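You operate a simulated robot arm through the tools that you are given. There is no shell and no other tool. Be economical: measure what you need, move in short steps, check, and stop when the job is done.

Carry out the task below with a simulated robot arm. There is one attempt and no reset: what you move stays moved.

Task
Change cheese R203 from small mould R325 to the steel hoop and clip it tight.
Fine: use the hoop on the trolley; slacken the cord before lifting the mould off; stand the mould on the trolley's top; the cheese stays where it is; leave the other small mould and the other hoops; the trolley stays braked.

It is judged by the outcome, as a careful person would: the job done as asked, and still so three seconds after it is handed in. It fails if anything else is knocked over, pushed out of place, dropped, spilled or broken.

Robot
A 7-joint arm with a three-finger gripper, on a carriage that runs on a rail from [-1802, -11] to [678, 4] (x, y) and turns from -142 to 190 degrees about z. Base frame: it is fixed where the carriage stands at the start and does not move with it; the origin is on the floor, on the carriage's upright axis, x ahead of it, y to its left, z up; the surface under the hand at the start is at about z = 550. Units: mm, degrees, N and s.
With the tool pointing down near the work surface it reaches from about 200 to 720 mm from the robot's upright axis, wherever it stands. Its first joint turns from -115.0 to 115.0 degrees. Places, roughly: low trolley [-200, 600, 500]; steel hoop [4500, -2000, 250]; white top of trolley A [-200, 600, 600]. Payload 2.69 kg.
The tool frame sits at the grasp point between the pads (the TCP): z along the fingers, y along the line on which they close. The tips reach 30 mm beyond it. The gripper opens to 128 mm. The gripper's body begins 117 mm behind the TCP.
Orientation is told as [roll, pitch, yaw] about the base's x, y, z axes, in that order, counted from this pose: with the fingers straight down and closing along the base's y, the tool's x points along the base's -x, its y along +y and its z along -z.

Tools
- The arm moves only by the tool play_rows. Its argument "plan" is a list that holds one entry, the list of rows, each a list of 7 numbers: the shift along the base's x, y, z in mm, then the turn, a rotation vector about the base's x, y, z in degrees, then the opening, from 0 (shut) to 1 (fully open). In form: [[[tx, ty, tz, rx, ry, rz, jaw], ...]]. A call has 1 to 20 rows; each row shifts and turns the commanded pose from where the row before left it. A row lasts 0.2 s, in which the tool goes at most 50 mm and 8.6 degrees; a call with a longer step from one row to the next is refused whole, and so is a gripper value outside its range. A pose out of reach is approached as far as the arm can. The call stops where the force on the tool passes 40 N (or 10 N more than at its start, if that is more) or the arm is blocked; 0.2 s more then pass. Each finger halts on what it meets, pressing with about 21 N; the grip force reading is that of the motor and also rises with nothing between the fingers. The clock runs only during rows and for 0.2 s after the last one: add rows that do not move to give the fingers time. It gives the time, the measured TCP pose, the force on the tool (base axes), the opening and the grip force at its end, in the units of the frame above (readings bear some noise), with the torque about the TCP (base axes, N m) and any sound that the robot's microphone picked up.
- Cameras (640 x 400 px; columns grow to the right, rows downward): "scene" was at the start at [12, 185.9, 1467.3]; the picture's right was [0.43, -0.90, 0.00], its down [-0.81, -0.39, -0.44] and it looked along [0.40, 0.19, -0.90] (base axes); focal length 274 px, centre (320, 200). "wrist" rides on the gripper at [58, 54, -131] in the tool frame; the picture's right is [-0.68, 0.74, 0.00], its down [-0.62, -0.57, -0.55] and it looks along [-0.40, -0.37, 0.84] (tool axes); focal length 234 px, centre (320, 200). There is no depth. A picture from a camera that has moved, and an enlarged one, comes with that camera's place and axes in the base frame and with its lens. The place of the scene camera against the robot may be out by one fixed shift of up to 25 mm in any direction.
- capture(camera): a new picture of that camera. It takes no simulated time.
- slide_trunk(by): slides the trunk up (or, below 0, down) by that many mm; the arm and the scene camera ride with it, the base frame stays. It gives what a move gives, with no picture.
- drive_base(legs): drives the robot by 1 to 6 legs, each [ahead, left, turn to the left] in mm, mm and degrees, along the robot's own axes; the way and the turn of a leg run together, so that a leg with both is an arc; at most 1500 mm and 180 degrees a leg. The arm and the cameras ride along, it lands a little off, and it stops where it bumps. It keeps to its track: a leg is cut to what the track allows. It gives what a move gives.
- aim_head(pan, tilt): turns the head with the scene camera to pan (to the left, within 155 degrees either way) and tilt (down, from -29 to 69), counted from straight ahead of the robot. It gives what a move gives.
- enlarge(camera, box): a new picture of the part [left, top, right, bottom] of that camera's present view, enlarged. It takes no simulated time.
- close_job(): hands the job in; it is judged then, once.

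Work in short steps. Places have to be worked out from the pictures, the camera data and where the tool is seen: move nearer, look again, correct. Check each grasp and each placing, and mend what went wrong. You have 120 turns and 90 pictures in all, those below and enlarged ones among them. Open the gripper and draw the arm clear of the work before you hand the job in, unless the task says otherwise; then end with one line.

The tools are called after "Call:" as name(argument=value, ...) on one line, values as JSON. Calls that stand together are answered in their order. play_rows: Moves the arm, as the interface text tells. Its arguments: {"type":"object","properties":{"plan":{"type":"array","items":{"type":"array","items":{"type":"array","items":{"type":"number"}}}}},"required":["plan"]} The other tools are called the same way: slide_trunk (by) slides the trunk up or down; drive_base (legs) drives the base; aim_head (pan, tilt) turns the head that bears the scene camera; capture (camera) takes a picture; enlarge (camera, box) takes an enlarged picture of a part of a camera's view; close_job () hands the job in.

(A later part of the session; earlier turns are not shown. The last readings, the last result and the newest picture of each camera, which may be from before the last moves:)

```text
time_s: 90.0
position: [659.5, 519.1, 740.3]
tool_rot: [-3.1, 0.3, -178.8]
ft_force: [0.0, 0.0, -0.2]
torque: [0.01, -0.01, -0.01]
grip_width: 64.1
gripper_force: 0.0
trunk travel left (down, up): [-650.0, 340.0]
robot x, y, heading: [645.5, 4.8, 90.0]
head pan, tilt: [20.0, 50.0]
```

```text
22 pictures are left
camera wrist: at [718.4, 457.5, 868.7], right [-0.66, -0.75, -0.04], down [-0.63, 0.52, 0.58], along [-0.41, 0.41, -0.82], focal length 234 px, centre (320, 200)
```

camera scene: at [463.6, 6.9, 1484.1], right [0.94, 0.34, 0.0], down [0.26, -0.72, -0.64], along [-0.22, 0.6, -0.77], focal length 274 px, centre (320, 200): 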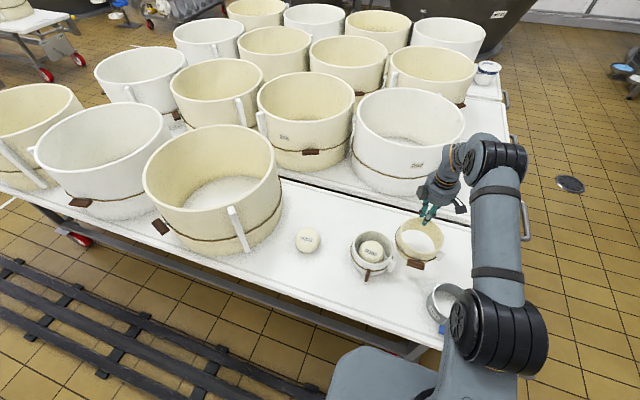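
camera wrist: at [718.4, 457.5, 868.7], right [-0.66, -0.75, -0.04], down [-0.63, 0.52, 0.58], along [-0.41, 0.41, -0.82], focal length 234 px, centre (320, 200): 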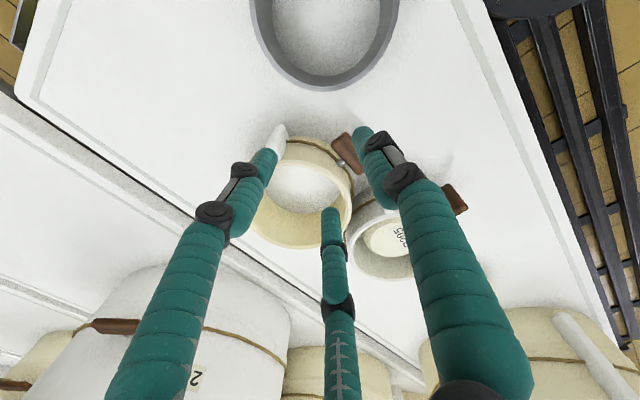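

The hoop's centre is roughly (730, 456). I level and move closer over it for a clearer look.

Call:
play_rows(plan=[[[20, 0, 0, -3, 0, 0, 0.5], [20, 0, -10, 0, 0, 0, 0.5], [25, 0, -20, 0, 0, 0, 0.5], [0, 0, -10, 0, 0, 0, 0.5], [0, 0, 0, 0, 0, 0, 0.5]]])

Call:
capture(camera="wrist")

```text
time_s: 91.2
position: [723.7, 518.7, 702.7]
tool_rot: [-0.1, 0.3, -178.8]
ft_force: [-0.2, -0.2, -0.4]
torque: [0.01, 0.0, -0.04]
grip_width: 64.0
gripper_force: 0.1
trunk travel left (down, up): [-650.0, 340.0]
robot x, y, heading: [643.1, 7.4, 90.0]
head pan, tilt: [20.0, 50.0]
```

```text
21 pictures are left
camera wrist: at [783.1, 464.3, 831.9], right [-0.66, -0.75, 0.0], down [-0.63, 0.55, 0.55], along [-0.41, 0.36, -0.84], focal length 234 px, centre (320, 200)
```

wrist: 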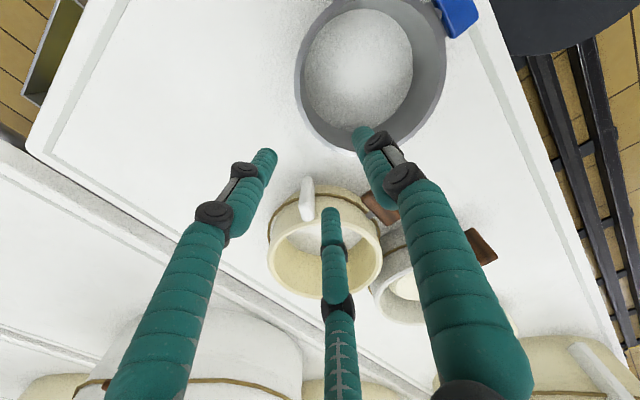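

Hoop centre ≈(738, 449), rim about z 605, radius ~65. I move over its back wall and lower until the tips are just above the rim.

Call:
play_rows(plan=[[[14, -2, -10, 0, 0, 0, 0.5], [0, 0, -20, 0, 0, 0, 0.5], [0, 0, -20, 0, 0, 0, 0.5], [0, 0, 0, 0, 0, 0, 0.5]]])

Call:
capture(camera="wrist")

```text
time_s: 92.2
position: [737.6, 516.9, 651.1]
tool_rot: [-0.2, 0.2, -178.7]
ft_force: [0.3, 0.0, -0.7]
torque: [0.01, 0.01, -0.01]
grip_width: 64.0
gripper_force: 0.0
trunk travel left (down, up): [-650.0, 340.0]
robot x, y, heading: [640.4, 5.1, 90.1]
head pan, tilt: [20.0, 50.0]
```

```text
20 pictures are left
camera wrist: at [797.1, 462.1, 781.7], right [-0.66, -0.75, 0.0], down [-0.63, 0.55, 0.55], along [-0.41, 0.37, -0.84], focal length 234 px, centre (320, 200)
```

wrist: 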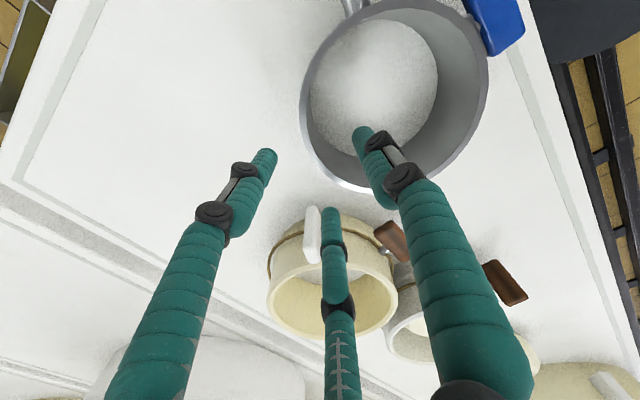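

The wall lies between single finger and pair. I shift (+5, -5) and lower to grip depth.

Call:
play_rows(plan=[[[5, -5, -4, 0, 0, 0, 0.5], [0, 0, -7, 0, 0, 0, 0.5], [0, 0, -7, 0, 0, 0, 0.5], [0, 0, -7, 0, 0, 0, 0.5], [0, 0, -5, 0, 0, 0, 0.5], [0, 0, 0, 0, 0, 0, 0.5]]])

Call:
enlarge(camera="wrist", box=[220, 60, 460, 260])

```text
time_s: 93.6
position: [741.5, 511.1, 621.3]
tool_rot: [-0.2, 0.0, -178.8]
ft_force: [0.3, -0.1, -0.1]
torque: [0.0, 0.0, -0.01]
grip_width: 64.0
gripper_force: 0.1
trunk travel left (down, up): [-650.0, 340.0]
robot x, y, heading: [642.4, 2.3, 89.8]
head pan, tilt: [20.0, 50.0]
```

```text
2.00 times, centred on (340, 160) of wrist
camera zoom: at [801.1, 457.2, 751.9], right [-0.66, -0.75, 0.0], down [-0.63, 0.55, 0.55], along [-0.41, 0.36, -0.84], focal length 468 px, centre (280, 280)
```

zoom: 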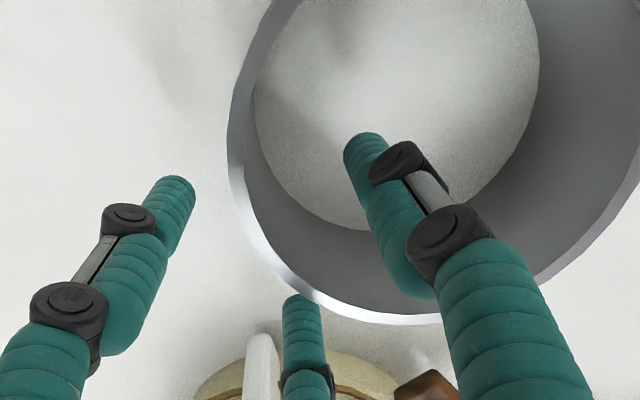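

Recomputing in the rim plane: hoop centre ≈(733, 455), wall mid at y≈517. I recentre (-8, +10) and close.

Call:
play_rows(plan=[[[-4, 5, 0, 0, 0, 0, 0.5], [-4, 5, 0, 0, 0, 0, 0.5], [0, 0, 0, 0, 0, 0, 0.5], [0, 0, 0, 0, 0, 0, 0.3], [0, 0, 0, 0, 0, 0, 0.1], [0, 0, 0, 0, 0, 0, 0], [0, 0, 0, 0, 0, 0, 0], [0, 0, 0, 0, 0, 0, 0], [0, 0, 0, 0, 0, 0, 0]]])

Call:
capture(camera="wrist")

```text
time_s: 95.6
position: [734.8, 521.2, 621.4]
tool_rot: [-0.1, 0.1, -178.8]
ft_force: [-0.1, -0.9, 0.3]
torque: [-0.06, 0.02, 0.0]
grip_width: 7.7
gripper_force: 20.9
trunk travel left (down, up): [-650.0, 340.0]
robot x, y, heading: [641.2, 6.4, 89.8]
head pan, tilt: [20.0, 50.0]
```

```text
18 pictures are left
camera wrist: at [793.2, 467.2, 751.8], right [-0.66, -0.75, 0.0], down [-0.63, 0.55, 0.55], along [-0.41, 0.36, -0.84], focal length 234 px, centre (320, 200)
```

wrist: 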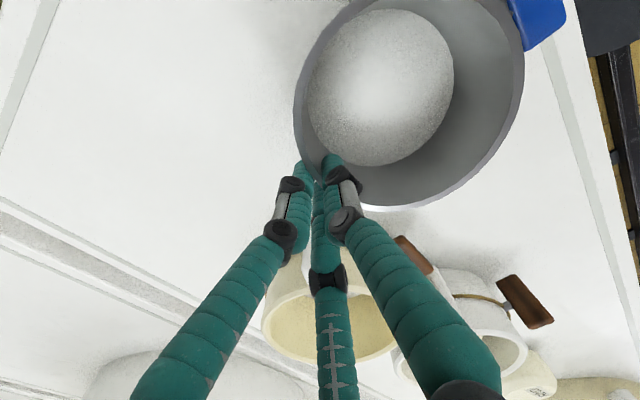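

Wall pinched at 7.7 mm, 21 N. I lift gently to see if the hoop comes up.

Call:
play_rows(plan=[[[0, 0, 5, 0, 0, 0, 0], [0, 0, 8, 0, 0, 0, 0], [0, 0, 12, 0, 0, 0, 0], [0, 0, 15, 0, 0, 0, 0], [0, 0, 0, 0, 0, 0, 0]]])

Call:
capture(camera="wrist")

```text
time_s: 96.8
position: [734.6, 520.2, 660.8]
tool_rot: [-0.1, 0.1, -178.8]
ft_force: [0.3, -0.2, -3.6]
torque: [0.25, 0.02, 0.0]
grip_width: 7.8
gripper_force: 21.5
trunk travel left (down, up): [-650.0, 340.0]
robot x, y, heading: [646.1, 9.1, 89.8]
head pan, tilt: [20.0, 50.0]
```

```text
17 pictures are left
camera wrist: at [793.0, 467.5, 791.9], right [-0.66, -0.75, 0.0], down [-0.63, 0.55, 0.55], along [-0.41, 0.36, -0.84], focal length 234 px, centre (320, 200)
```

wrist: 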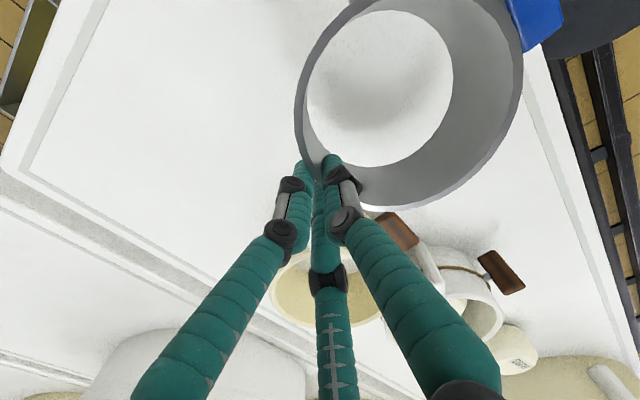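

The hoop is held level (~3.6 N); its centre is ≈(0, -67) from the TCP. I raise it with the trunk and drive left toward the cheese.

Call:
slide_trunk(by=95)

Call:
drive_base(legs=[[0, 330, 0]])

```text
time_s: 98.1
position: [733.3, 522.4, 755.6]
tool_rot: [-0.1, 0.1, -178.9]
ft_force: [0.5, -0.5, -3.2]
torque: [0.29, 0.07, 0.0]
grip_width: 7.2
gripper_force: 21.4
trunk travel left (down, up): [-745.0, 245.0]
robot x, y, heading: [641.5, 1.7, 89.9]
head pan, tilt: [20.0, 50.0]
```

```text
time_s: 100.3
position: [402.3, 520.1, 756.0]
tool_rot: [-0.1, 0.1, -178.8]
ft_force: [-0.2, -0.5, -3.9]
torque: [0.26, 0.01, 0.02]
grip_width: 7.4
gripper_force: 20.7
trunk travel left (down, up): [-745.0, 245.0]
robot x, y, heading: [315.3, 3.4, 90.1]
head pan, tilt: [20.0, 50.0]
```

Now carry the hoop over the cheese.

Call:
play_rows(plan=[[[-30, 12, 0, 0, 0, 0, 0], [-34, 14, 0, 0, 0, 0, 0], [-34, 14, 0, 0, 0, 0, 0], [-34, 14, 0, 0, 0, 0, 0], [-34, 14, 0, 0, 0, 0, 0], [-17, 4, 0, 0, 0, 0, 0], [0, 0, 0, 0, 0, 0, 0]]])

Call:
capture(camera="wrist")

Call:
enlarge(camera="scene", box=[330, 190, 490, 300])

```text
time_s: 101.9
position: [218.9, 592.1, 755.4]
tool_rot: [0.0, 0.1, -178.8]
ft_force: [-0.4, -0.6, -3.7]
torque: [0.28, 0.02, 0.01]
grip_width: 7.5
gripper_force: 20.9
trunk travel left (down, up): [-745.0, 245.0]
robot x, y, heading: [313.0, 3.2, 90.2]
head pan, tilt: [20.0, 50.0]
```

```text
16 pictures are left
camera wrist: at [278.4, 538.2, 886.5], right [-0.66, -0.75, 0.0], down [-0.63, 0.55, 0.55], along [-0.41, 0.36, -0.84], focal length 234 px, centre (320, 200)
```

wrist: 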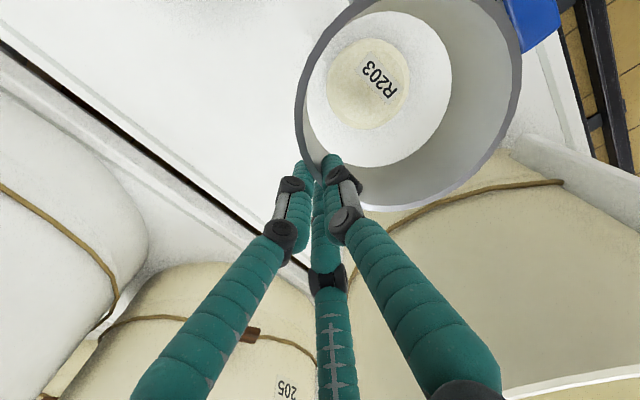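

```text
3.64 times, centred on (410, 245) of scene
camera zoom: at [132.7, 5.0, 1579.1], right [0.94, 0.34, 0.0], down [0.26, -0.72, -0.64], along [-0.22, 0.6, -0.77], focal length 996 px, centre (-7, 36)
```

zoom: 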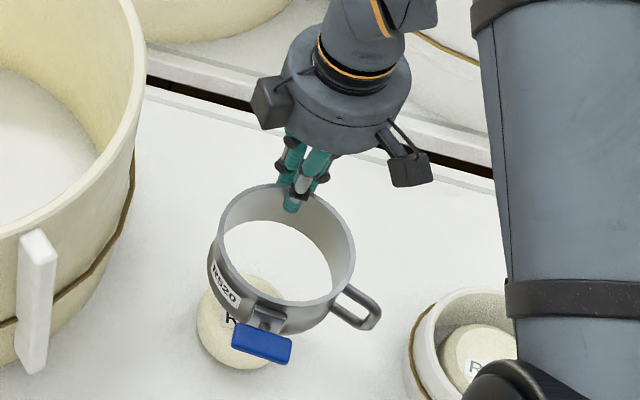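

Cheese centre is (219, 520), hoop centre now ≈(220, 521). I shift +4 in y (room for the inner finger) and lower to just above the cheese.

Call:
play_rows(plan=[[[0, 4, -10, 0, 0, 0, 0], [0, 0, -15, 0, 0, 0, 0], [0, 0, -15, 0, 0, 0, 0], [0, 0, -15, 0, 0, 0, 0], [0, 0, 0, 0, 0, 0, 0]]])

Call:
capture(camera="wrist")

```text
time_s: 103.1
position: [220.1, 596.7, 700.9]
tool_rot: [-0.3, 0.2, -178.8]
ft_force: [-0.8, 0.0, -4.8]
torque: [0.25, 0.02, -0.01]
grip_width: 7.7
gripper_force: 20.6
trunk travel left (down, up): [-745.0, 245.0]
robot x, y, heading: [306.9, 4.7, 90.0]
head pan, tilt: [20.0, 50.0]
```

```text
14 pictures are left
camera wrist: at [278.9, 541.5, 831.8], right [-0.66, -0.75, 0.0], down [-0.63, 0.55, 0.55], along [-0.41, 0.36, -0.84], focal length 234 px, centre (320, 200)
```

wrist: 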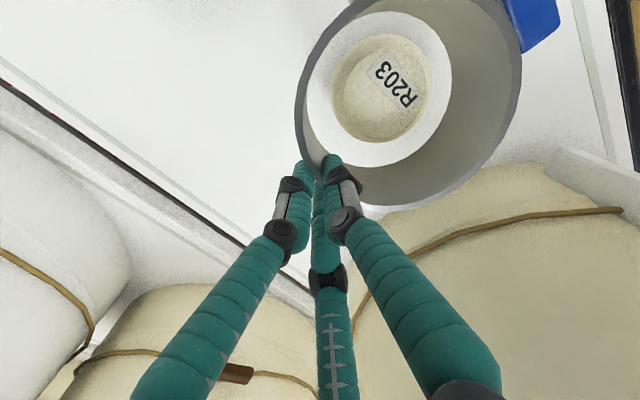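

Well centred; I nudge -3 in x and lower over the cheese in small steps.

Call:
play_rows(plan=[[[-3, 0, -8, 0, 0, 0, 0], [0, 0, -8, 0, 0, 0, 0], [0, 0, -8, 0, 0, 0, 0], [0, 0, -8, 0, 0, 0, 0], [0, 0, -8, 0, 0, 0, 0], [0, 0, -8, 0, 0, 0, 0], [0, 0, 0, 0, 0, 0, 0]]])

Call:
capture(camera="wrist")

```text
time_s: 104.7
position: [218.5, 596.4, 652.6]
tool_rot: [-0.2, 0.1, -178.8]
ft_force: [-0.6, -0.2, -4.2]
torque: [0.22, 0.03, 0.02]
grip_width: 7.9
gripper_force: 20.8
trunk travel left (down, up): [-745.0, 245.0]
robot x, y, heading: [309.0, 4.0, 90.0]
head pan, tilt: [20.0, 50.0]
```

```text
13 pictures are left
camera wrist: at [276.1, 542.1, 783.7], right [-0.66, -0.75, 0.0], down [-0.63, 0.55, 0.55], along [-0.41, 0.36, -0.84], focal length 234 px, centre (320, 200)
```

wrist: 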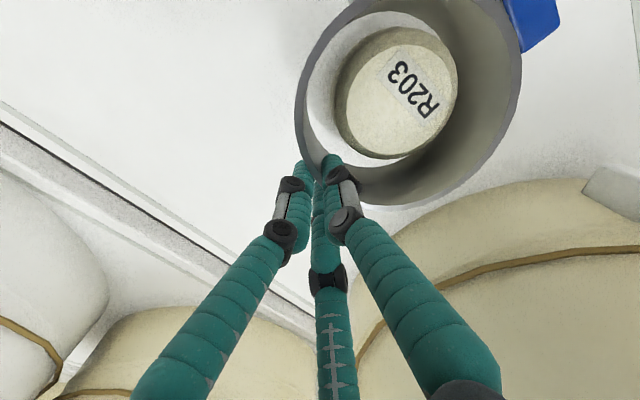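

No contact, clear all round. I continue down to near the table.

Call:
play_rows(plan=[[[0, 0, -8, 0, 0, 0, 0], [0, 0, -8, 0, 0, 0, 0], [0, 0, -6, 0, 0, 0, 0], [0, 0, -4, 0, 0, 0, 0], [0, 0, -2, 0, 0, 0, 0], [0, 0, 0, 0, 0, 0, 0]]])

```text
time_s: 106.1
position: [216.8, 595.3, 624.3]
tool_rot: [-0.1, 0.1, -178.8]
ft_force: [-0.5, 0.6, -2.7]
torque: [0.24, 0.0, 0.01]
grip_width: 7.5
gripper_force: 21.2
trunk travel left (down, up): [-745.0, 245.0]
robot x, y, heading: [312.7, 1.8, 90.0]
head pan, tilt: [20.0, 50.0]
```

Call:
play_rows(plan=[[[0, 0, -2, 0, 0, 0, 0], [0, 0, -2, 0, 0, 0, 0], [0, 0, 0, 0, 0, 0, 0]]])

```text
time_s: 106.9
position: [216.1, 595.9, 621.3]
tool_rot: [-0.2, 0.1, -178.8]
ft_force: [0.1, 1.5, 0.6]
torque: [0.03, 0.0, -0.02]
grip_width: 7.5
gripper_force: 20.7
trunk travel left (down, up): [-745.0, 245.0]
robot x, y, heading: [313.8, -2.4, 90.1]
head pan, tilt: [20.0, 50.0]
```

The hoop stands on the table. I open just ~20 mm (the inner finger has limited room beside the cheese) and rise.

Call:
play_rows(plan=[[[0, 0, 0, 0, 0, 0, 0.14], [0, 0, 0, 0, 0, 0, 0.14], [0, 0, 5, 0, 0, 0, 0.14], [0, 0, 10, 0, 0, 0, 0.14], [0, 0, 15, 0, 0, 0, 0.14], [0, 0, 20, 0, 0, 0, 0.14], [0, 0, 25, 0, 0, 0, 0.3], [0, 0, 25, 0, 0, 0, 0.3], [0, 0, 25, 0, 0, 0, 0.3]]])

Call:
enlarge(camera="scene", box=[330, 190, 490, 300])

```text
time_s: 108.9
position: [215.8, 593.7, 745.2]
tool_rot: [-0.1, 0.1, -178.9]
ft_force: [0.2, 0.2, 0.0]
torque: [0.01, -0.01, 0.02]
grip_width: 38.4
gripper_force: 0.2
trunk travel left (down, up): [-745.0, 245.0]
robot x, y, heading: [310.5, -2.2, 89.6]
head pan, tilt: [20.0, 50.0]
```

```text
3.64 times, centred on (410, 245) of scene
camera zoom: at [132.7, 3.9, 1579.0], right [0.94, 0.34, 0.0], down [0.26, -0.72, -0.64], along [-0.22, 0.6, -0.77], focal length 996 px, centre (-7, 36)
```

zoom: 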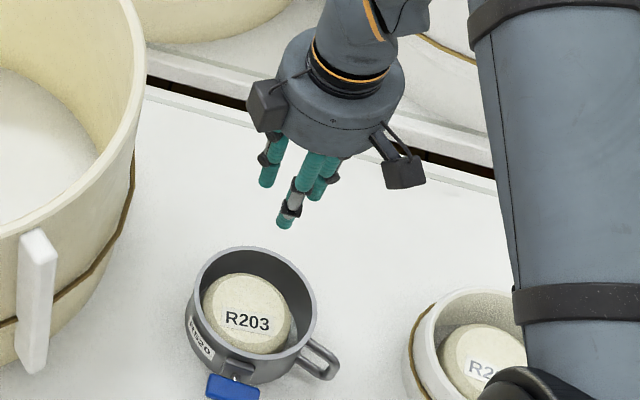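

R203 now sits inside the hoop. Next is the clip: I drive right again to regain the posture used for the flat approach, then bring the hand over the aisle.

Call:
drive_base(legs=[[0, -317, 0]])

Call:
play_rows(plan=[[[0, -45, 5, 0, 0, 0, 0.3], [0, -45, 5, 0, 0, 0, 0.3], [0, -45, 5, 0, 0, 0, 0.3], [0, -45, 5, 0, 0, 0, 0.3], [0, -45, 0, 0, 0, 0, 0.3], [0, -45, 0, 0, 0, 0, 0.3], [0, -45, 0, 0, 0, 0, 0.3], [-40, -10, 0, 0, 0, 0, 0.3], [-45, -10, 0, 0, 0, 0, 0.3], [-45, -10, 0, 0, 0, 0, 0.3], [-45, -10, 0, 0, 0, 0, 0.3], [-45, -10, 0, 0, 0, 0, 0.3], [-40, 0, 0, 0, 0, 0, 0.3]]])

```text
time_s: 111.0
position: [536.7, 597.9, 745.9]
tool_rot: [-0.1, 0.1, -178.8]
ft_force: [0.3, 0.4, 0.2]
torque: [0.0, 0.06, -0.01]
grip_width: 38.2
gripper_force: 0.0
trunk travel left (down, up): [-745.0, 245.0]
robot x, y, heading: [631.3, 4.8, 90.1]
head pan, tilt: [20.0, 50.0]
```

```text
time_s: 113.8
position: [277.6, 233.9, 765.6]
tool_rot: [-0.1, 0.2, -178.8]
ft_force: [-1.2, -0.4, 0.0]
torque: [-0.02, 0.0, 0.05]
grip_width: 38.2
gripper_force: 0.0
trunk travel left (down, up): [-745.0, 245.0]
robot x, y, heading: [632.4, 1.7, 90.0]
head pan, tilt: [20.0, 50.0]
```

Now the combined turn to the flat pose (fingers toward +y, camera on top).

Call:
play_rows(plan=[[[-4, 0, 0, 4.9, -4.9, 4.9, 0.3], [-4, 0, 0, 4.9, -4.9, 4.9, 0.3], [-4, 0, 0, 4.9, -4.9, 4.9, 0.3], [-4, 0, 0, 4.9, -4.9, 4.9, 0.3], [-4, 4, 0, 4.9, -4.9, 4.9, 0.3], [-4, 4, 0, 4.9, -4.9, 4.9, 0.3], [-4, 6, 0, 4.9, -4.9, 4.9, 0.3], [-4, 6, 0, 4.9, -4.9, 4.9, 0.3], [-4, 6, 0, 4.9, -4.9, 4.9, 0.3], [-4, 6, 0, 4.9, -4.9, 4.9, 0.3], [-4, 6, 0, 4.9, -4.9, 4.9, 0.3], [-4, 6, 0, 4.9, -4.9, 4.9, 0.3], [-4, 6, 0, 4.9, -4.9, 4.9, 0.3], [-4, 6, 0, 4.9, -4.9, 4.9, 0.3]]])

Call:
capture(camera="wrist")

```text
time_s: 116.8
position: [219.6, 288.3, 766.1]
tool_rot: [49.3, 89.3, -41.2]
ft_force: [0.6, 0.6, 0.5]
torque: [0.04, 0.03, 0.0]
grip_width: 38.0
gripper_force: 0.1
trunk travel left (down, up): [-745.0, 245.0]
robot x, y, heading: [633.9, 0.4, 90.0]
head pan, tilt: [20.0, 50.0]
```

```text
11 pictures are left
camera wrist: at [272.4, 156.8, 825.7], right [0.74, -0.01, -0.67], down [-0.56, -0.55, -0.62], along [-0.36, 0.84, -0.42], focal length 234 px, centre (320, 200)
```

wrist: 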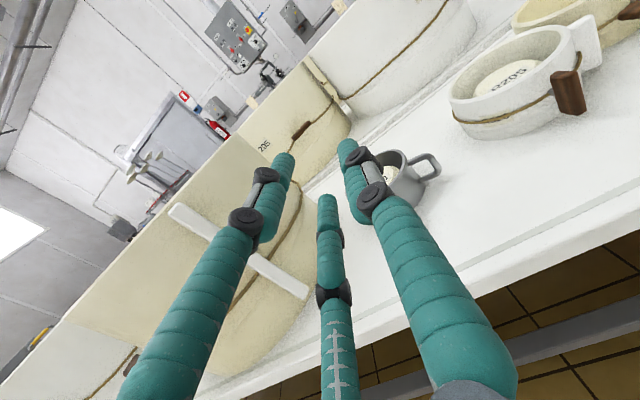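

Flat pose reached. I roll -90° about the finger axis and come down in front of the clip.

Call:
play_rows(plan=[[[0, 0, -10, 0, -8.2, 0, 0.3], [0, 0, -10, 0, -8.2, 0, 0.3], [0, 0, -10, 0, -8.2, 0, 0.3], [0, 0, -10, 0, -8.2, 0, 0.3], [0, 0, -10, 0, -8.2, 0, 0.3], [0, 0, -10, 0, -8.2, 0, 0.3], [0, 0, -10, 0, -8.2, 0, 0.3], [0, 0, -10, 0, -8.2, 0, 0.3], [0, 0, -10, 0, -8.2, 0, 0.3], [0, 0, -10, 0, -8.2, 0, 0.3], [0, 0, -10, 0, -8, 0, 0.3]]])

Call:
capture(camera="wrist")

```text
time_s: 119.2
position: [231.0, 288.8, 672.1]
tool_rot: [90.5, -0.7, -0.5]
ft_force: [1.2, 0.1, 0.1]
torque: [-0.01, -0.02, -0.01]
grip_width: 38.3
gripper_force: 0.1
out of reach, approached as far as the arm can: row 10, 11
trunk travel left (down, up): [-745.0, 245.0]
robot x, y, heading: [629.9, 8.0, 90.1]
head pan, tilt: [20.0, 50.0]
```

```text
10 pictures are left
camera wrist: at [169.9, 156.8, 723.9], right [0.67, -0.01, 0.74], down [0.62, -0.55, -0.56], along [0.42, 0.84, -0.36], focal length 234 px, centre (320, 200)
```

wrist: 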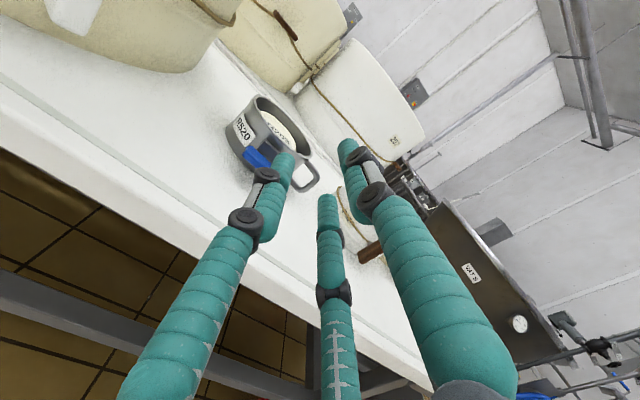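

The clip bar is near (215, 442, ~585). I lower with the trunk to its level and look closer.

Call:
slide_trunk(by=-76)

Call:
play_rows(plan=[[[-8, 0, 0, 0, 0, 0, 0.3], [-5, 20, 0, 0, 0, 0, 0.3], [0, 20, 0, 0, 0, 0, 0.3], [0, 0, 0, 0, 0, 0, 0.3]]])

Call:
capture(camera="wrist")

```text
time_s: 120.3
position: [230.6, 289.4, 595.8]
tool_rot: [90.6, -0.5, -0.6]
ft_force: [-0.5, 0.1, 0.5]
torque: [0.0, 0.0, -0.01]
grip_width: 38.8
gripper_force: 0.0
trunk travel left (down, up): [-669.0, 321.0]
robot x, y, heading: [631.9, 6.7, 89.9]
head pan, tilt: [20.0, 50.0]
```

```text
time_s: 121.3
position: [219.6, 328.9, 599.9]
tool_rot: [90.5, -0.3, -0.4]
ft_force: [-0.3, 0.4, -0.3]
torque: [0.0, 0.01, -0.01]
grip_width: 38.8
gripper_force: 0.0
out of reach, approached as far as the arm can: row 2
trunk travel left (down, up): [-669.0, 321.0]
robot x, y, heading: [633.8, 3.5, 89.8]
head pan, tilt: [20.0, 50.0]
```

```text
9 pictures are left
camera wrist: at [158.3, 197.0, 651.1], right [0.67, -0.01, 0.74], down [0.62, -0.55, -0.56], along [0.42, 0.84, -0.36], focal length 234 px, centre (320, 200)
```

wrist: 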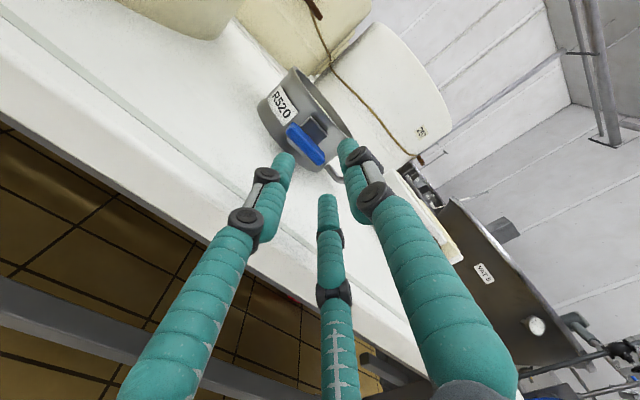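

Bar centre ≈(216, 440, 586), horizontal. I align and advance so the fingers straddle it above and below.

Call:
play_rows(plan=[[[-4, 10, -13, 0, 0, 0, 0.3], [0, 20, 0, 0, 0, 0, 0.3], [0, 20, 0, 0, 0, 0, 0.3], [0, 15, 0, 0, 0, 0, 0.3], [0, 0, 0, 0, 0, 0, 0.3]]])

Call:
enlarge(camera="wrist", box=[220, 80, 420, 240])

```text
time_s: 122.5
position: [221.9, 390.1, 598.3]
tool_rot: [90.5, -0.5, -0.6]
ft_force: [-0.3, -1.0, 0.2]
torque: [0.01, -0.02, -0.03]
grip_width: 38.3
gripper_force: 0.1
out of reach, approached as far as the arm can: row 1
trunk travel left (down, up): [-669.0, 321.0]
robot x, y, heading: [636.4, 5.5, 89.9]
head pan, tilt: [20.0, 50.0]
```

```text
2.50 times, centred on (320, 160) of wrist
camera zoom: at [161.2, 257.4, 649.7], right [0.67, -0.01, 0.74], down [0.62, -0.55, -0.56], along [0.41, 0.84, -0.36], focal length 585 px, centre (320, 300)
```

zoom: 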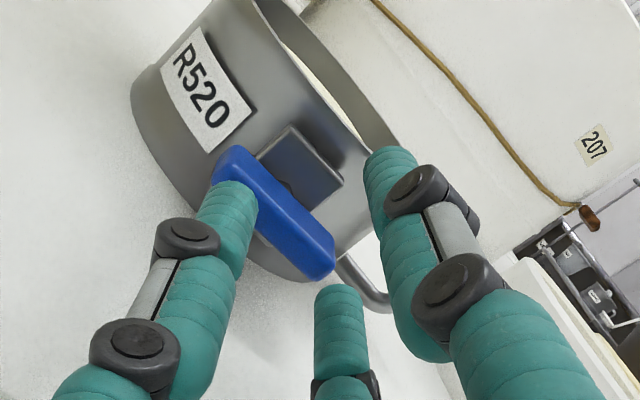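

The arm is at a limit in that direction, so I use trunk and carriage for the last millimetres (z to ~585, x to ~215).

Call:
slide_trunk(by=-13)

Call:
drive_base(legs=[[0, 7, 0]])

Call:
play_rows(plan=[[[0, 10, 0, 0, 0, 0, 0.3], [0, 9, 0, 0, 0, 0, 0.3], [0, 8, 0, 0, 0, 0, 0.3], [0, 0, 0, 0, 0, 0, 0.3]]])

Call:
enlarge(camera="wrist", box=[220, 80, 420, 240])

```text
time_s: 123.2
position: [222.2, 389.1, 583.5]
tool_rot: [90.5, -0.5, -0.5]
ft_force: [0.5, 0.1, 0.1]
torque: [0.0, 0.0, 0.01]
grip_width: 38.2
gripper_force: 0.1
trunk travel left (down, up): [-656.0, 334.0]
robot x, y, heading: [634.0, 4.2, 90.0]
head pan, tilt: [20.0, 50.0]
```

```text
time_s: 123.9
position: [214.6, 389.7, 584.2]
tool_rot: [90.5, -0.5, -0.6]
ft_force: [0.5, 0.3, -0.4]
torque: [0.0, -0.01, -0.06]
grip_width: 38.3
gripper_force: 0.2
trunk travel left (down, up): [-656.0, 334.0]
robot x, y, heading: [628.2, 7.0, 89.9]
head pan, tilt: [20.0, 50.0]
```

```text
time_s: 124.9
position: [215.3, 415.9, 586.3]
tool_rot: [90.5, -0.6, -0.5]
ft_force: [-0.1, -2.1, 0.3]
torque: [-0.03, 0.01, 0.02]
grip_width: 38.6
gripper_force: 0.6
trunk travel left (down, up): [-656.0, 334.0]
robot x, y, heading: [626.4, 2.6, 89.9]
head pan, tilt: [20.0, 50.0]
```

```text
2.50 times, centred on (320, 160) of wrist
camera zoom: at [154.8, 284.1, 638.1], right [0.67, -0.01, 0.74], down [0.62, -0.55, -0.56], along [0.41, 0.84, -0.36], focal length 585 px, centre (320, 300)
```

zoom: 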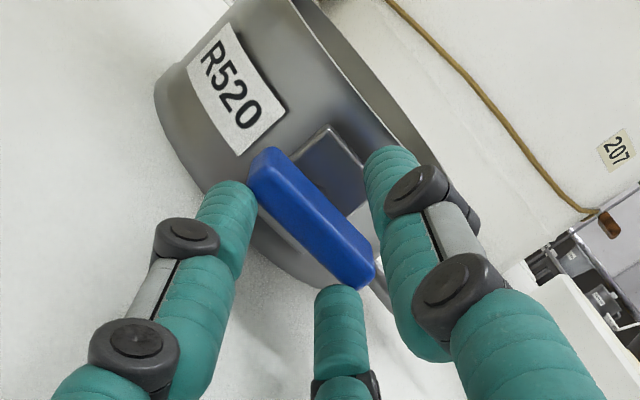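

The bar sits between upper finger and lower pair just as with the toggle. I close.

Call:
play_rows(plan=[[[0, 0, 0, 0, 0, 0, 0.1], [0, 0, 0, 0, 0, 0, 0], [0, 0, 0, 0, 0, 0, 0], [0, 0, 0, 0, 0, 0, 0], [0, 0, 0, 0, 0, 0, 0]]])

```text
time_s: 126.1
position: [215.6, 416.8, 586.5]
tool_rot: [90.4, -0.6, -0.5]
ft_force: [0.3, 0.6, 0.3]
torque: [-0.04, -0.01, 0.02]
grip_width: 2.0
gripper_force: 21.0
trunk travel left (down, up): [-656.0, 334.0]
robot x, y, heading: [625.6, 2.2, 89.9]
head pan, tilt: [20.0, 50.0]
```

Closed short of the bar again; it is deeper. I back off, reopen and go ~12 mm further in.

Call:
play_rows(plan=[[[0, -12, 0, 0, 0, 0, 0.1], [0, 0, 0, 0, 0, 0, 0.3], [0, 0, 0, 0, 0, 0, 0.3], [0, 8, 0, 0, 0, 0, 0.3], [0, 8, 0, 0, 0, 0, 0.3], [0, 8, 0, 0, 0, 0, 0.3], [0, 0, 0, 0, 0, 0, 0.3]]])

Call:
play_rows(plan=[[[0, 0, 0, 0, 0, 0, 0.1], [0, 0, 0, 0, 0, 0, 0], [0, 0, 0, 0, 0, 0, 0], [0, 0, 0, 0, 0, 0, 0], [0, 0, 0, 0, 0, 0, 0]]])

```text
time_s: 127.7
position: [215.1, 429.1, 587.4]
tool_rot: [90.4, -0.6, -0.6]
ft_force: [0.6, -1.1, 0.3]
torque: [0.02, 0.01, 0.02]
grip_width: 38.6
gripper_force: 0.3
out of reach, approached as far as the arm can: row 6
trunk travel left (down, up): [-656.0, 334.0]
robot x, y, heading: [627.0, 3.7, 89.9]
head pan, tilt: [20.0, 50.0]
```

```text
time_s: 128.9
position: [214.9, 427.8, 587.6]
tool_rot: [90.6, -0.5, -0.6]
ft_force: [0.3, -0.2, 0.8]
torque: [0.0, 0.0, 0.0]
grip_width: 1.9
gripper_force: 21.2
trunk travel left (down, up): [-656.0, 334.0]
robot x, y, heading: [625.0, 3.6, 90.0]
head pan, tilt: [20.0, 50.0]
```

Still nothing held; I look before going on.

Call:
enlarge(camera="wrist", box=[220, 80, 420, 240])

```text
2.50 times, centred on (320, 160) of wrist
camera zoom: at [154.8, 295.8, 639.3], right [0.67, -0.01, 0.74], down [0.62, -0.55, -0.56], along [0.41, 0.84, -0.36], focal length 585 px, centre (320, 300)
```

zoom: 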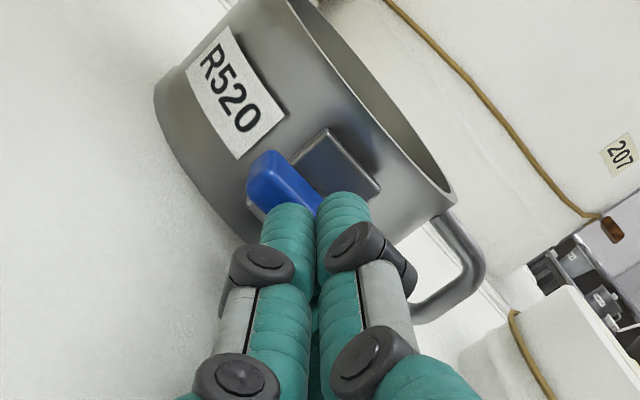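

The hoop looks the same size though I advanced 12 mm: the lower pair has been nudging the bar (and hoop) in +y. I back off, open wider (so the 20 mm bar fits between single finger and pair) and re-enter.

Call:
play_rows(plan=[[[0, -10, 0, 0, 0, 0, 0], [0, -10, 0, 0, 0, 0, 0.2], [0, 0, 0, 0, 0, 0, 0.48], [0, 0, 0, 0, 0, 0, 0.48], [0, 0, 0, 0, 0, 0, 0.48]]])

Call:
enlarge(camera="wrist", box=[220, 80, 420, 240])

```text
time_s: 130.1
position: [215.8, 407.8, 587.6]
tool_rot: [90.5, -0.4, -0.6]
ft_force: [-0.2, 1.2, -0.5]
torque: [0.03, 0.0, -0.03]
grip_width: 61.5
gripper_force: 0.2
trunk travel left (down, up): [-656.0, 334.0]
robot x, y, heading: [624.3, 0.2, 90.0]
head pan, tilt: [20.0, 50.0]
```

```text
2.50 times, centred on (320, 160) of wrist
camera zoom: at [155.1, 275.8, 639.7], right [0.67, -0.01, 0.74], down [0.62, -0.55, -0.56], along [0.41, 0.84, -0.36], focal length 585 px, centre (320, 300)
```

zoom: 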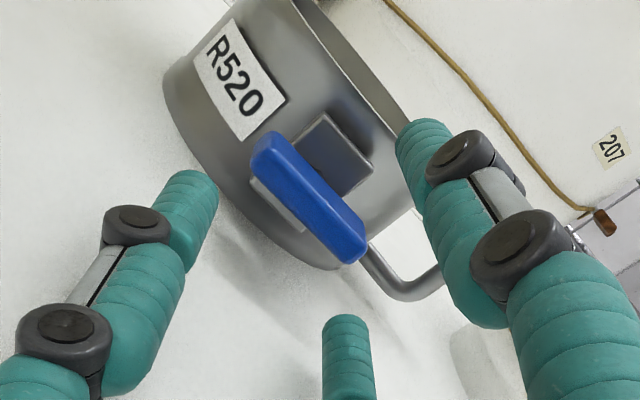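

The bar is clear between the open fingers now, centre ≈(210, 450, 588). I advance 22 mm and check the force before closing.

Call:
play_rows(plan=[[[-4, 8, 0, 0, 0, 0, 0.48], [0, 7, -1, 0, 0, 0, 0.48], [0, 7, 0, 0, 0, 0, 0.48], [0, 0, 0, 0, 0, 0, 0.48]]])

Call:
play_rows(plan=[[[0, 0, 0, 0, 0, 0, 0.3], [0, 0, 0, 0, 0, 0, 0.1], [0, 0, 0, 0, 0, 0, 0], [0, 0, 0, 0, 0, 0, 0], [0, 0, 0, 0, 0, 0, 0], [0, 0, 0, 0, 0, 0, 0]]])

```text
time_s: 131.1
position: [212.3, 429.8, 589.4]
tool_rot: [90.5, -0.5, -0.5]
ft_force: [-0.5, -2.7, -0.7]
torque: [-0.03, 0.0, -0.07]
grip_width: 61.8
gripper_force: 0.1
trunk travel left (down, up): [-656.0, 334.0]
robot x, y, heading: [627.2, 6.4, 90.1]
head pan, tilt: [20.0, 50.0]
```

```text
time_s: 132.5
position: [213.7, 429.7, 589.4]
tool_rot: [90.6, -0.5, -0.5]
ft_force: [-0.7, -0.4, 0.6]
torque: [-0.01, 0.01, -0.02]
grip_width: 2.3
gripper_force: 21.0
trunk travel left (down, up): [-656.0, 334.0]
robot x, y, heading: [625.6, 3.7, 90.2]
head pan, tilt: [20.0, 50.0]
```

Still short, with a steady ~2.7 N push: the lower pair rubs the bar's underside. I retreat, open to ~83 mm so the pair passes outside the bar's ends, go deeper (y≈442) and close.

Call:
play_rows(plan=[[[0, -12, 0, 0, 0, 0, 0], [0, -12, 1, 0, 0, 0, 0.2], [0, 0, 0, 0, 0, 0, 0.65], [0, 0, 0, 0, 0, 0, 0.65], [0, 0, 0, 0, 0, 0, 0.65], [-2, 9, 0, 0, 0, 0, 0.65], [0, 9, 0, 0, 0, 0, 0.65], [0, 9, 0, 0, 0, 0, 0.65], [0, 9, 0, 0, 0, 0, 0.65], [0, 0, 0, 0, 0, 0, 0.65]]])

Call:
play_rows(plan=[[[0, 0, 0, 0, 0, 0, 0.4], [0, 0, 0, 0, 0, 0, 0.2], [0, 0, 0, 0, 0, 0, 0], [0, 0, 0, 0, 0, 0, 0], [0, 0, 0, 0, 0, 0, 0], [0, 0, 0, 0, 0, 0, 0]]])

```text
time_s: 134.7
position: [212.8, 442.8, 592.3]
tool_rot: [90.5, -0.6, -0.5]
ft_force: [-0.2, -0.4, -0.5]
torque: [0.03, 0.0, -0.01]
grip_width: 83.1
gripper_force: 0.1
out of reach, approached as far as the arm can: row 7
trunk travel left (down, up): [-656.0, 334.0]
robot x, y, heading: [627.2, 3.4, 90.1]
head pan, tilt: [20.0, 50.0]
```

```text
time_s: 136.1
position: [212.5, 441.8, 589.9]
tool_rot: [90.4, -0.7, -0.5]
ft_force: [0.2, -1.5, -2.4]
torque: [-0.28, 0.0, -0.05]
grip_width: 57.6
gripper_force: 21.1
trunk travel left (down, up): [-656.0, 334.0]
robot x, y, heading: [625.3, 4.6, 90.0]
head pan, tilt: [20.0, 50.0]
```

The pair pinches the bar by its two ends (57.6 mm, 21 N) — usable for turning. I try a small turn about +y and read the torque.

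Call:
play_rows(plan=[[[0, 0, 0, 0, 5, 0, 0], [0, 0, 0, 0, 5, 0, 0], [0, 0, 0, 0, 5, 0, 0]]])

Call:
enlarge(camera="wrist", box=[220, 80, 420, 240])

```text
time_s: 136.9
position: [212.1, 441.8, 591.6]
tool_rot: [90.4, 14.6, -0.6]
ft_force: [1.6, 0.5, -0.1]
torque: [0.38, -0.07, -0.34]
grip_width: 57.7
gripper_force: 21.3
trunk travel left (down, up): [-656.0, 334.0]
robot x, y, heading: [622.9, 6.9, 89.8]
head pan, tilt: [20.0, 50.0]
```

```text
2.50 times, centred on (320, 160) of wrist
camera zoom: at [167.7, 309.8, 657.7], right [0.84, -0.01, 0.54], down [0.45, -0.55, -0.71], along [0.31, 0.84, -0.46], focal length 585 px, centre (320, 300)
```

zoom: 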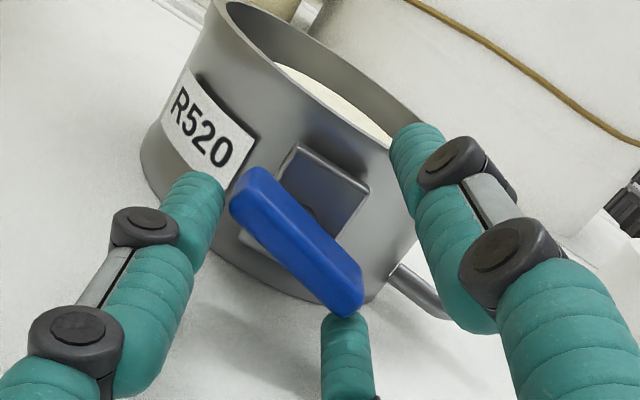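

The bar turns with the hand with almost no torque. I continue.

Call:
play_rows(plan=[[[0, 0, 0, 0, 7.5, 0, 0], [0, 0, 0, 0, 7.5, 0, 0], [0, 0, 0, 0, 7.5, 0, 0], [0, 0, 0, 0, 7.5, 0, 0]]])

```text
time_s: 137.4
position: [217.6, 443.4, 596.8]
tool_rot: [90.9, 26.0, -1.2]
ft_force: [8.1, -5.8, 28.1]
torque: [-2.59, -1.09, 0.0]
grip_width: 57.5
gripper_force: 21.0
trunk travel left (down, up): [-656.0, 334.0]
robot x, y, heading: [629.8, 8.5, 89.9]
head pan, tilt: [20.0, 50.0]
stopped in row 2: the force on the tool passed its limit at 46 N (the readings are from after the stop); the commanded pose is now the measured one
```

The lower finger hit the trolley lip at ~26°, so this wide grip can't finish. The bar turns nearly freely, so I release, retreat, close the fingers and will push the bar's right end down from above instead.

Call:
play_rows(plan=[[[-3, 0, -3, 0, -6, 0, 0], [-2, 0, -2, 0, -6, 0, 0], [0, 0, 0, 0, 0, 0, 0.6], [0, 0, 0, 0, 0, 0, 0.65], [0, -15, 0, 0, 0, 0, 0.65], [0, -15, 0, 0, 0, 0, 0.65], [0, -15, 10, 0, 0, 0, 0.4], [0, 0, 20, 0, 0, 0, 0], [0, 0, 5, 0, 0, 0, 0], [0, 0, 0, 0, 0, 0, 0], [0, 0, 0, 0, 0, 0, 0]]])

Call:
enlarge(camera="wrist", box=[220, 60, 420, 220])

```text
time_s: 138.7
position: [215.9, 429.7, 596.6]
tool_rot: [91.1, 14.1, -1.6]
ft_force: [0.2, 3.0, 20.4]
torque: [-1.18, -0.78, -0.03]
grip_width: 74.4
gripper_force: 0.1
out of reach, approached as far as the arm can: row 1
trunk travel left (down, up): [-656.0, 334.0]
robot x, y, heading: [625.2, 2.1, 89.7]
head pan, tilt: [20.0, 50.0]
stopped in row 6: the force on the tool passed its limit at 72 N (the readings are from after the stop); the commanded pose is now the measured one
```

```text
2.50 times, centred on (320, 140) of wrist
camera zoom: at [166.9, 297.4, 659.8], right [0.83, -0.04, 0.55], down [0.44, -0.55, -0.71], along [0.33, 0.83, -0.44], focal length 585 px, centre (320, 350)
```

zoom: 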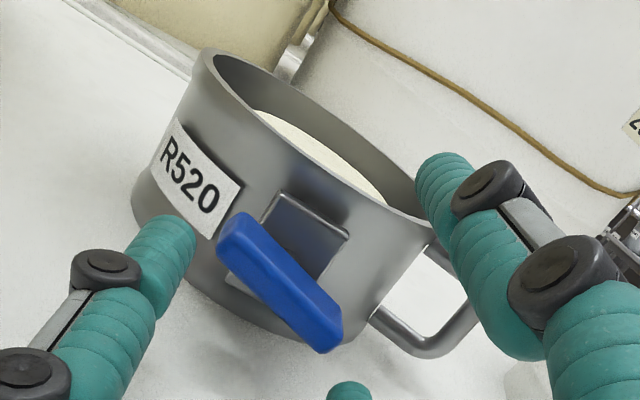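

Wide-open fingers caught the lip again while backing out; the bar itself is free. I close first, then retreat and rise.

Call:
play_rows(plan=[[[0, 0, 1, 0, 0, 0, 0.45], [0, 0, 1, 0, 0, 0, 0.45], [0, -15, 1, 0, 0, 0, 0.45], [0, -15, 0, 0, 0, 0, 0.2], [0, 0, 15, 0, 0, 0, 0], [0, 0, 10, 0, 0, 0, 0], [0, 0, 0, 0, 0, 0, 0], [0, 0, 0, 0, 0, 0, 0]]])

```text
time_s: 140.5
position: [216.2, 399.4, 621.7]
tool_rot: [91.0, 13.8, -1.6]
ft_force: [0.6, 0.1, -0.2]
torque: [-0.02, 0.0, -0.01]
grip_width: 2.2
gripper_force: 21.0
trunk travel left (down, up): [-656.0, 334.0]
robot x, y, heading: [625.9, -0.2, 89.9]
head pan, tilt: [20.0, 50.0]
```

Bar is at ≈(207, 458, 588), tilted ~20° with its right end low. With closed fingers I come over the right end and press it down along its arc.

Call:
play_rows(plan=[[[9, 0, 0, 0, 0, 0, 0], [8, 12, 0, 0, 0, 0, 0], [0, 12, 0, 0, 0, 0, 0], [0, 11, 0, 0, 0, 0, 0], [0, 0, -8, 0, 0, 0, 0], [0, 0, -8, 0, 0, 0, 0], [1.5, 0, -4, 0, 0, 0, 0], [1.5, 0, -4, 0, 0, 0, 0], [1, 0, -4, 0, 0, 0, 0], [0.5, 0, -4, 0, 0, 0, 0], [0, 0, -3, 0, 0, 0, 0], [0, 0, -3, 0, 0, 0, 0]]])

Call:
enlarge(camera="wrist", box=[220, 60, 420, 220])

```text
time_s: 143.1
position: [236.7, 434.8, 585.1]
tool_rot: [91.0, 13.9, -1.5]
ft_force: [2.6, -0.6, 12.2]
torque: [-1.4, -0.37, 0.24]
grip_width: 2.5
gripper_force: 20.8
trunk travel left (down, up): [-656.0, 334.0]
robot x, y, heading: [625.0, 6.3, 89.8]
head pan, tilt: [20.0, 50.0]
```

```text
2.50 times, centred on (320, 140) of wrist
camera zoom: at [189.0, 301.9, 648.9], right [0.83, -0.04, 0.55], down [0.44, -0.55, -0.71], along [0.33, 0.83, -0.44], focal length 585 px, centre (320, 350)
```

zoom: 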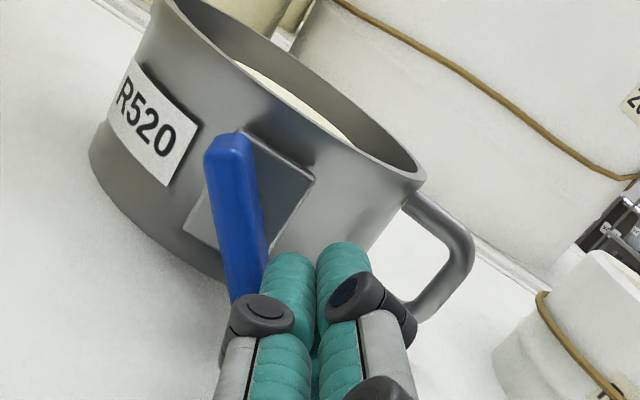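

The bar is now ~52° up. I retreat, rise, and go round to its left side to push the upper end over to vertical; the sideways shift I do with the carriage.

Call:
play_rows(plan=[[[0, 0, 3, 0, 0, 0, 0], [0, -15, 5, 0, 0, 0, 0], [0, -20, 5, 0, 0, 0, 0], [0, 0, 5, 0, 0, 0, 0]]])

Call:
drive_base(legs=[[0, 70, 0]])

```text
time_s: 144.1
position: [237.5, 399.0, 600.8]
tool_rot: [90.9, 13.8, -1.7]
ft_force: [0.4, 0.0, -0.5]
torque: [0.0, 0.02, 0.0]
grip_width: 2.3
gripper_force: 21.1
trunk travel left (down, up): [-656.0, 334.0]
robot x, y, heading: [625.7, 6.1, 89.8]
head pan, tilt: [20.0, 50.0]
```

```text
time_s: 145.1
position: [166.7, 398.4, 600.9]
tool_rot: [90.8, 13.8, -1.7]
ft_force: [-0.8, 1.2, 0.3]
torque: [0.04, 0.0, -0.03]
grip_width: 2.1
gripper_force: 21.0
trunk travel left (down, up): [-656.0, 334.0]
robot x, y, heading: [550.9, 1.8, 90.1]
head pan, tilt: [20.0, 50.0]
```

In position left of the bar. I advance and push the upper end gently toward +x.

Call:
play_rows(plan=[[[0, 12, 0, 0, 0, 0, 0], [0, 12, 0, 0, 0, 0, 0], [0, 11, 0, 0, 0, 0, 0], [4, 0, 0, 0, 0, 0, 0], [4, 0, 1, 0, 0, 0, 0], [4, 0, 1, 0, 0, 0, 0], [4, 0, 2, 0, 0, 0, 0], [2, 0, 1, 0, 0, 0, 0], [0, 0, 0, 0, 0, 0, 0]]])

Call:
enlarge(camera="wrist", box=[220, 60, 420, 220])

```text
time_s: 147.1
position: [185.5, 433.8, 604.8]
tool_rot: [90.9, 13.8, -1.7]
ft_force: [-0.1, 0.2, -0.1]
torque: [0.01, 0.02, 0.01]
grip_width: 2.4
gripper_force: 21.2
trunk travel left (down, up): [-656.0, 334.0]
robot x, y, heading: [555.6, 4.1, 90.1]
head pan, tilt: [20.0, 50.0]
```

```text
2.50 times, centred on (320, 140) of wrist
camera zoom: at [136.6, 302.2, 669.9], right [0.83, -0.04, 0.55], down [0.44, -0.55, -0.7], along [0.33, 0.83, -0.44], focal length 585 px, centre (320, 350)
```

zoom: 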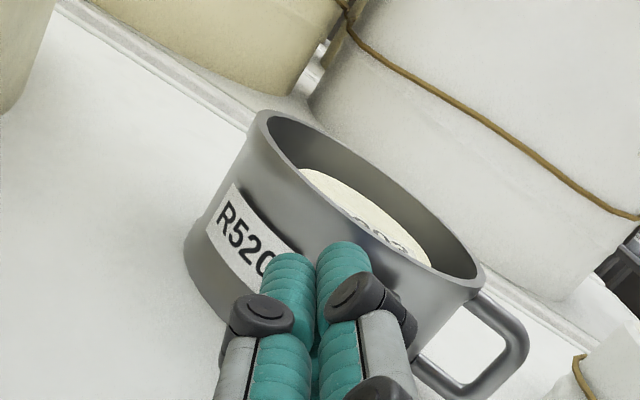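

No resistance yet and the fingers hide the bar. I keep pushing in small steps, watching the side force for the stop.

Call:
play_rows(plan=[[[2, 0, 0, 0, 0, 0, 0], [2, 0, 0, 0, 0, 0, 0], [0, 0, 0, 0, 0, 0, 0]]])

```text
time_s: 147.9
position: [189.5, 433.5, 605.5]
tool_rot: [90.9, 13.8, -1.6]
ft_force: [1.0, -0.3, -0.5]
torque: [-0.03, -0.02, -0.02]
grip_width: 2.2
gripper_force: 21.1
trunk travel left (down, up): [-656.0, 334.0]
robot x, y, heading: [555.9, 1.1, 89.9]
head pan, tilt: [20.0, 50.0]
```

Call:
play_rows(plan=[[[2, 0, 0, 0, 0, 0, 0], [2, 0, 0, 0, 0, 0, 0], [0, 0, 0, 0, 0, 0, 0]]])

```text
time_s: 148.7
position: [192.6, 433.4, 605.2]
tool_rot: [90.9, 13.8, -1.5]
ft_force: [0.1, 0.9, -0.5]
torque: [0.01, -0.03, 0.0]
grip_width: 2.4
gripper_force: 20.9
trunk travel left (down, up): [-656.0, 334.0]
robot x, y, heading: [557.0, 5.0, 90.0]
head pan, tilt: [20.0, 50.0]
```

Still free. I continue in 2 mm steps.

Call:
play_rows(plan=[[[2, 0, 0, 0, 0, 0, 0], [2, 0, 0, 0, 0, 0, 0], [0, 0, 0, 0, 0, 0, 0]]])

```text
time_s: 149.5
position: [197.5, 434.5, 606.5]
tool_rot: [90.8, 13.8, -1.7]
ft_force: [0.1, -0.1, 0.1]
torque: [0.03, -0.01, 0.0]
grip_width: 2.4
gripper_force: 21.1
trunk travel left (down, up): [-656.0, 334.0]
robot x, y, heading: [553.5, 2.8, 90.0]
head pan, tilt: [20.0, 50.0]
```

Nothing felt, and the fingers hide the bar. I have one picture left, so I retreat, roll the hand to the vertical-bar gripping pose and use it there.

Call:
play_rows(plan=[[[-6, 0, 0, 0, 0, 0, 0], [0, -20, 0, 0, 0, 0, 0], [0, -20, 0, 0, 0, 0, 0], [1, 0, 0, 0, 7.6, 0, 0], [1, 0, 0, 0, 7.6, 0, 0], [1, 0, 0, 0, 7.6, 0, 0], [1, 0, 0, 0, 7.6, 0, 0], [1, 0, 0, 0, 7.6, 0, 0], [1, 0, 0, 0, 7.6, 0, 0], [1, 0, 0, 0, 7.6, 0, 0.48], [1, 0, 0, 0, 7.6, 0, 0.48], [3, 0, 0, 0, 7.6, 0, 0.48], [3, 0, 0, 0, 7.6, 0, 0.48], [0, 0, 0, 0, 0, 0, 0.48], [0, 0, 0, 0, 0, 0, 0.48]]])

```text
time_s: 152.7
position: [205.3, 394.6, 605.9]
tool_rot: [6.2, 88.3, -85.0]
ft_force: [0.0, 0.4, 1.0]
torque: [0.01, 0.03, 0.01]
grip_width: 61.5
gripper_force: 0.1
trunk travel left (down, up): [-656.0, 334.0]
robot x, y, heading: [555.8, 1.1, 89.9]
head pan, tilt: [20.0, 50.0]
```

Now the last picture, with the open fingers framing the clip.

Call:
enlarge(camera="wrist", box=[220, 80, 420, 240])

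```text
2.50 times, centred on (320, 160) of wrist
camera zoom: at [255.3, 262.5, 668.5], right [0.74, -0.04, -0.67], down [-0.58, -0.55, -0.6], along [-0.35, 0.83, -0.43], focal length 585 px, centre (320, 300)
```

zoom: 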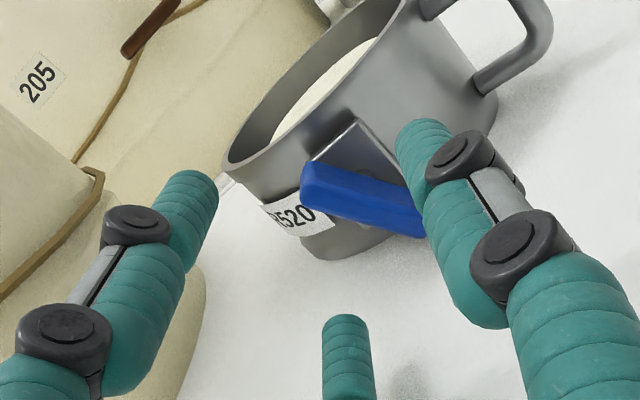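

The bar is at ~67°, centre ≈(213, 583). The open fingers will straddle it: I go to x 208, z 601, advance to y≈442 and close, which should also swing it upright.

Call:
play_rows(plan=[[[3, 10, -5, 0, 0, 0, 0.48], [0, 10, 0, 0, 0, 0, 0.48], [0, 10, 0, 0, 0, 0, 0.48], [0, 10, 0, 0, 0, 0, 0.48], [0, 7, 0, 0, 0, 0, 0.48], [0, 0, 0, 0, 0, 0, 0.48]]])

Call:
play_rows(plan=[[[0, 0, 0, 0, 0, 0, 0.35], [0, 0, 0, 0, 0, 0, 0.2], [0, 0, 0, 0, 0, 0, 0], [0, 0, 0, 0, 0, 0, 0], [0, 0, 0, 0, 0, 0, 0], [0, 0, 0, 0, 0, 0, 0]]])

```text
time_s: 154.1
position: [208.2, 441.8, 601.1]
tool_rot: [8.1, 88.4, -83.2]
ft_force: [-0.4, 0.9, -0.5]
torque: [-0.01, 0.01, -0.03]
grip_width: 61.4
gripper_force: 0.0
trunk travel left (down, up): [-656.0, 334.0]
robot x, y, heading: [555.8, 2.4, 89.6]
head pan, tilt: [20.0, 50.0]
```

```text
time_s: 155.5
position: [207.7, 441.6, 601.7]
tool_rot: [8.8, 88.4, -82.4]
ft_force: [-0.4, 0.3, -0.3]
torque: [-0.13, 0.0, 0.0]
grip_width: 15.4
gripper_force: 20.7
trunk travel left (down, up): [-656.0, 334.0]
robot x, y, heading: [555.1, 6.4, 89.7]
head pan, tilt: [20.0, 50.0]
```

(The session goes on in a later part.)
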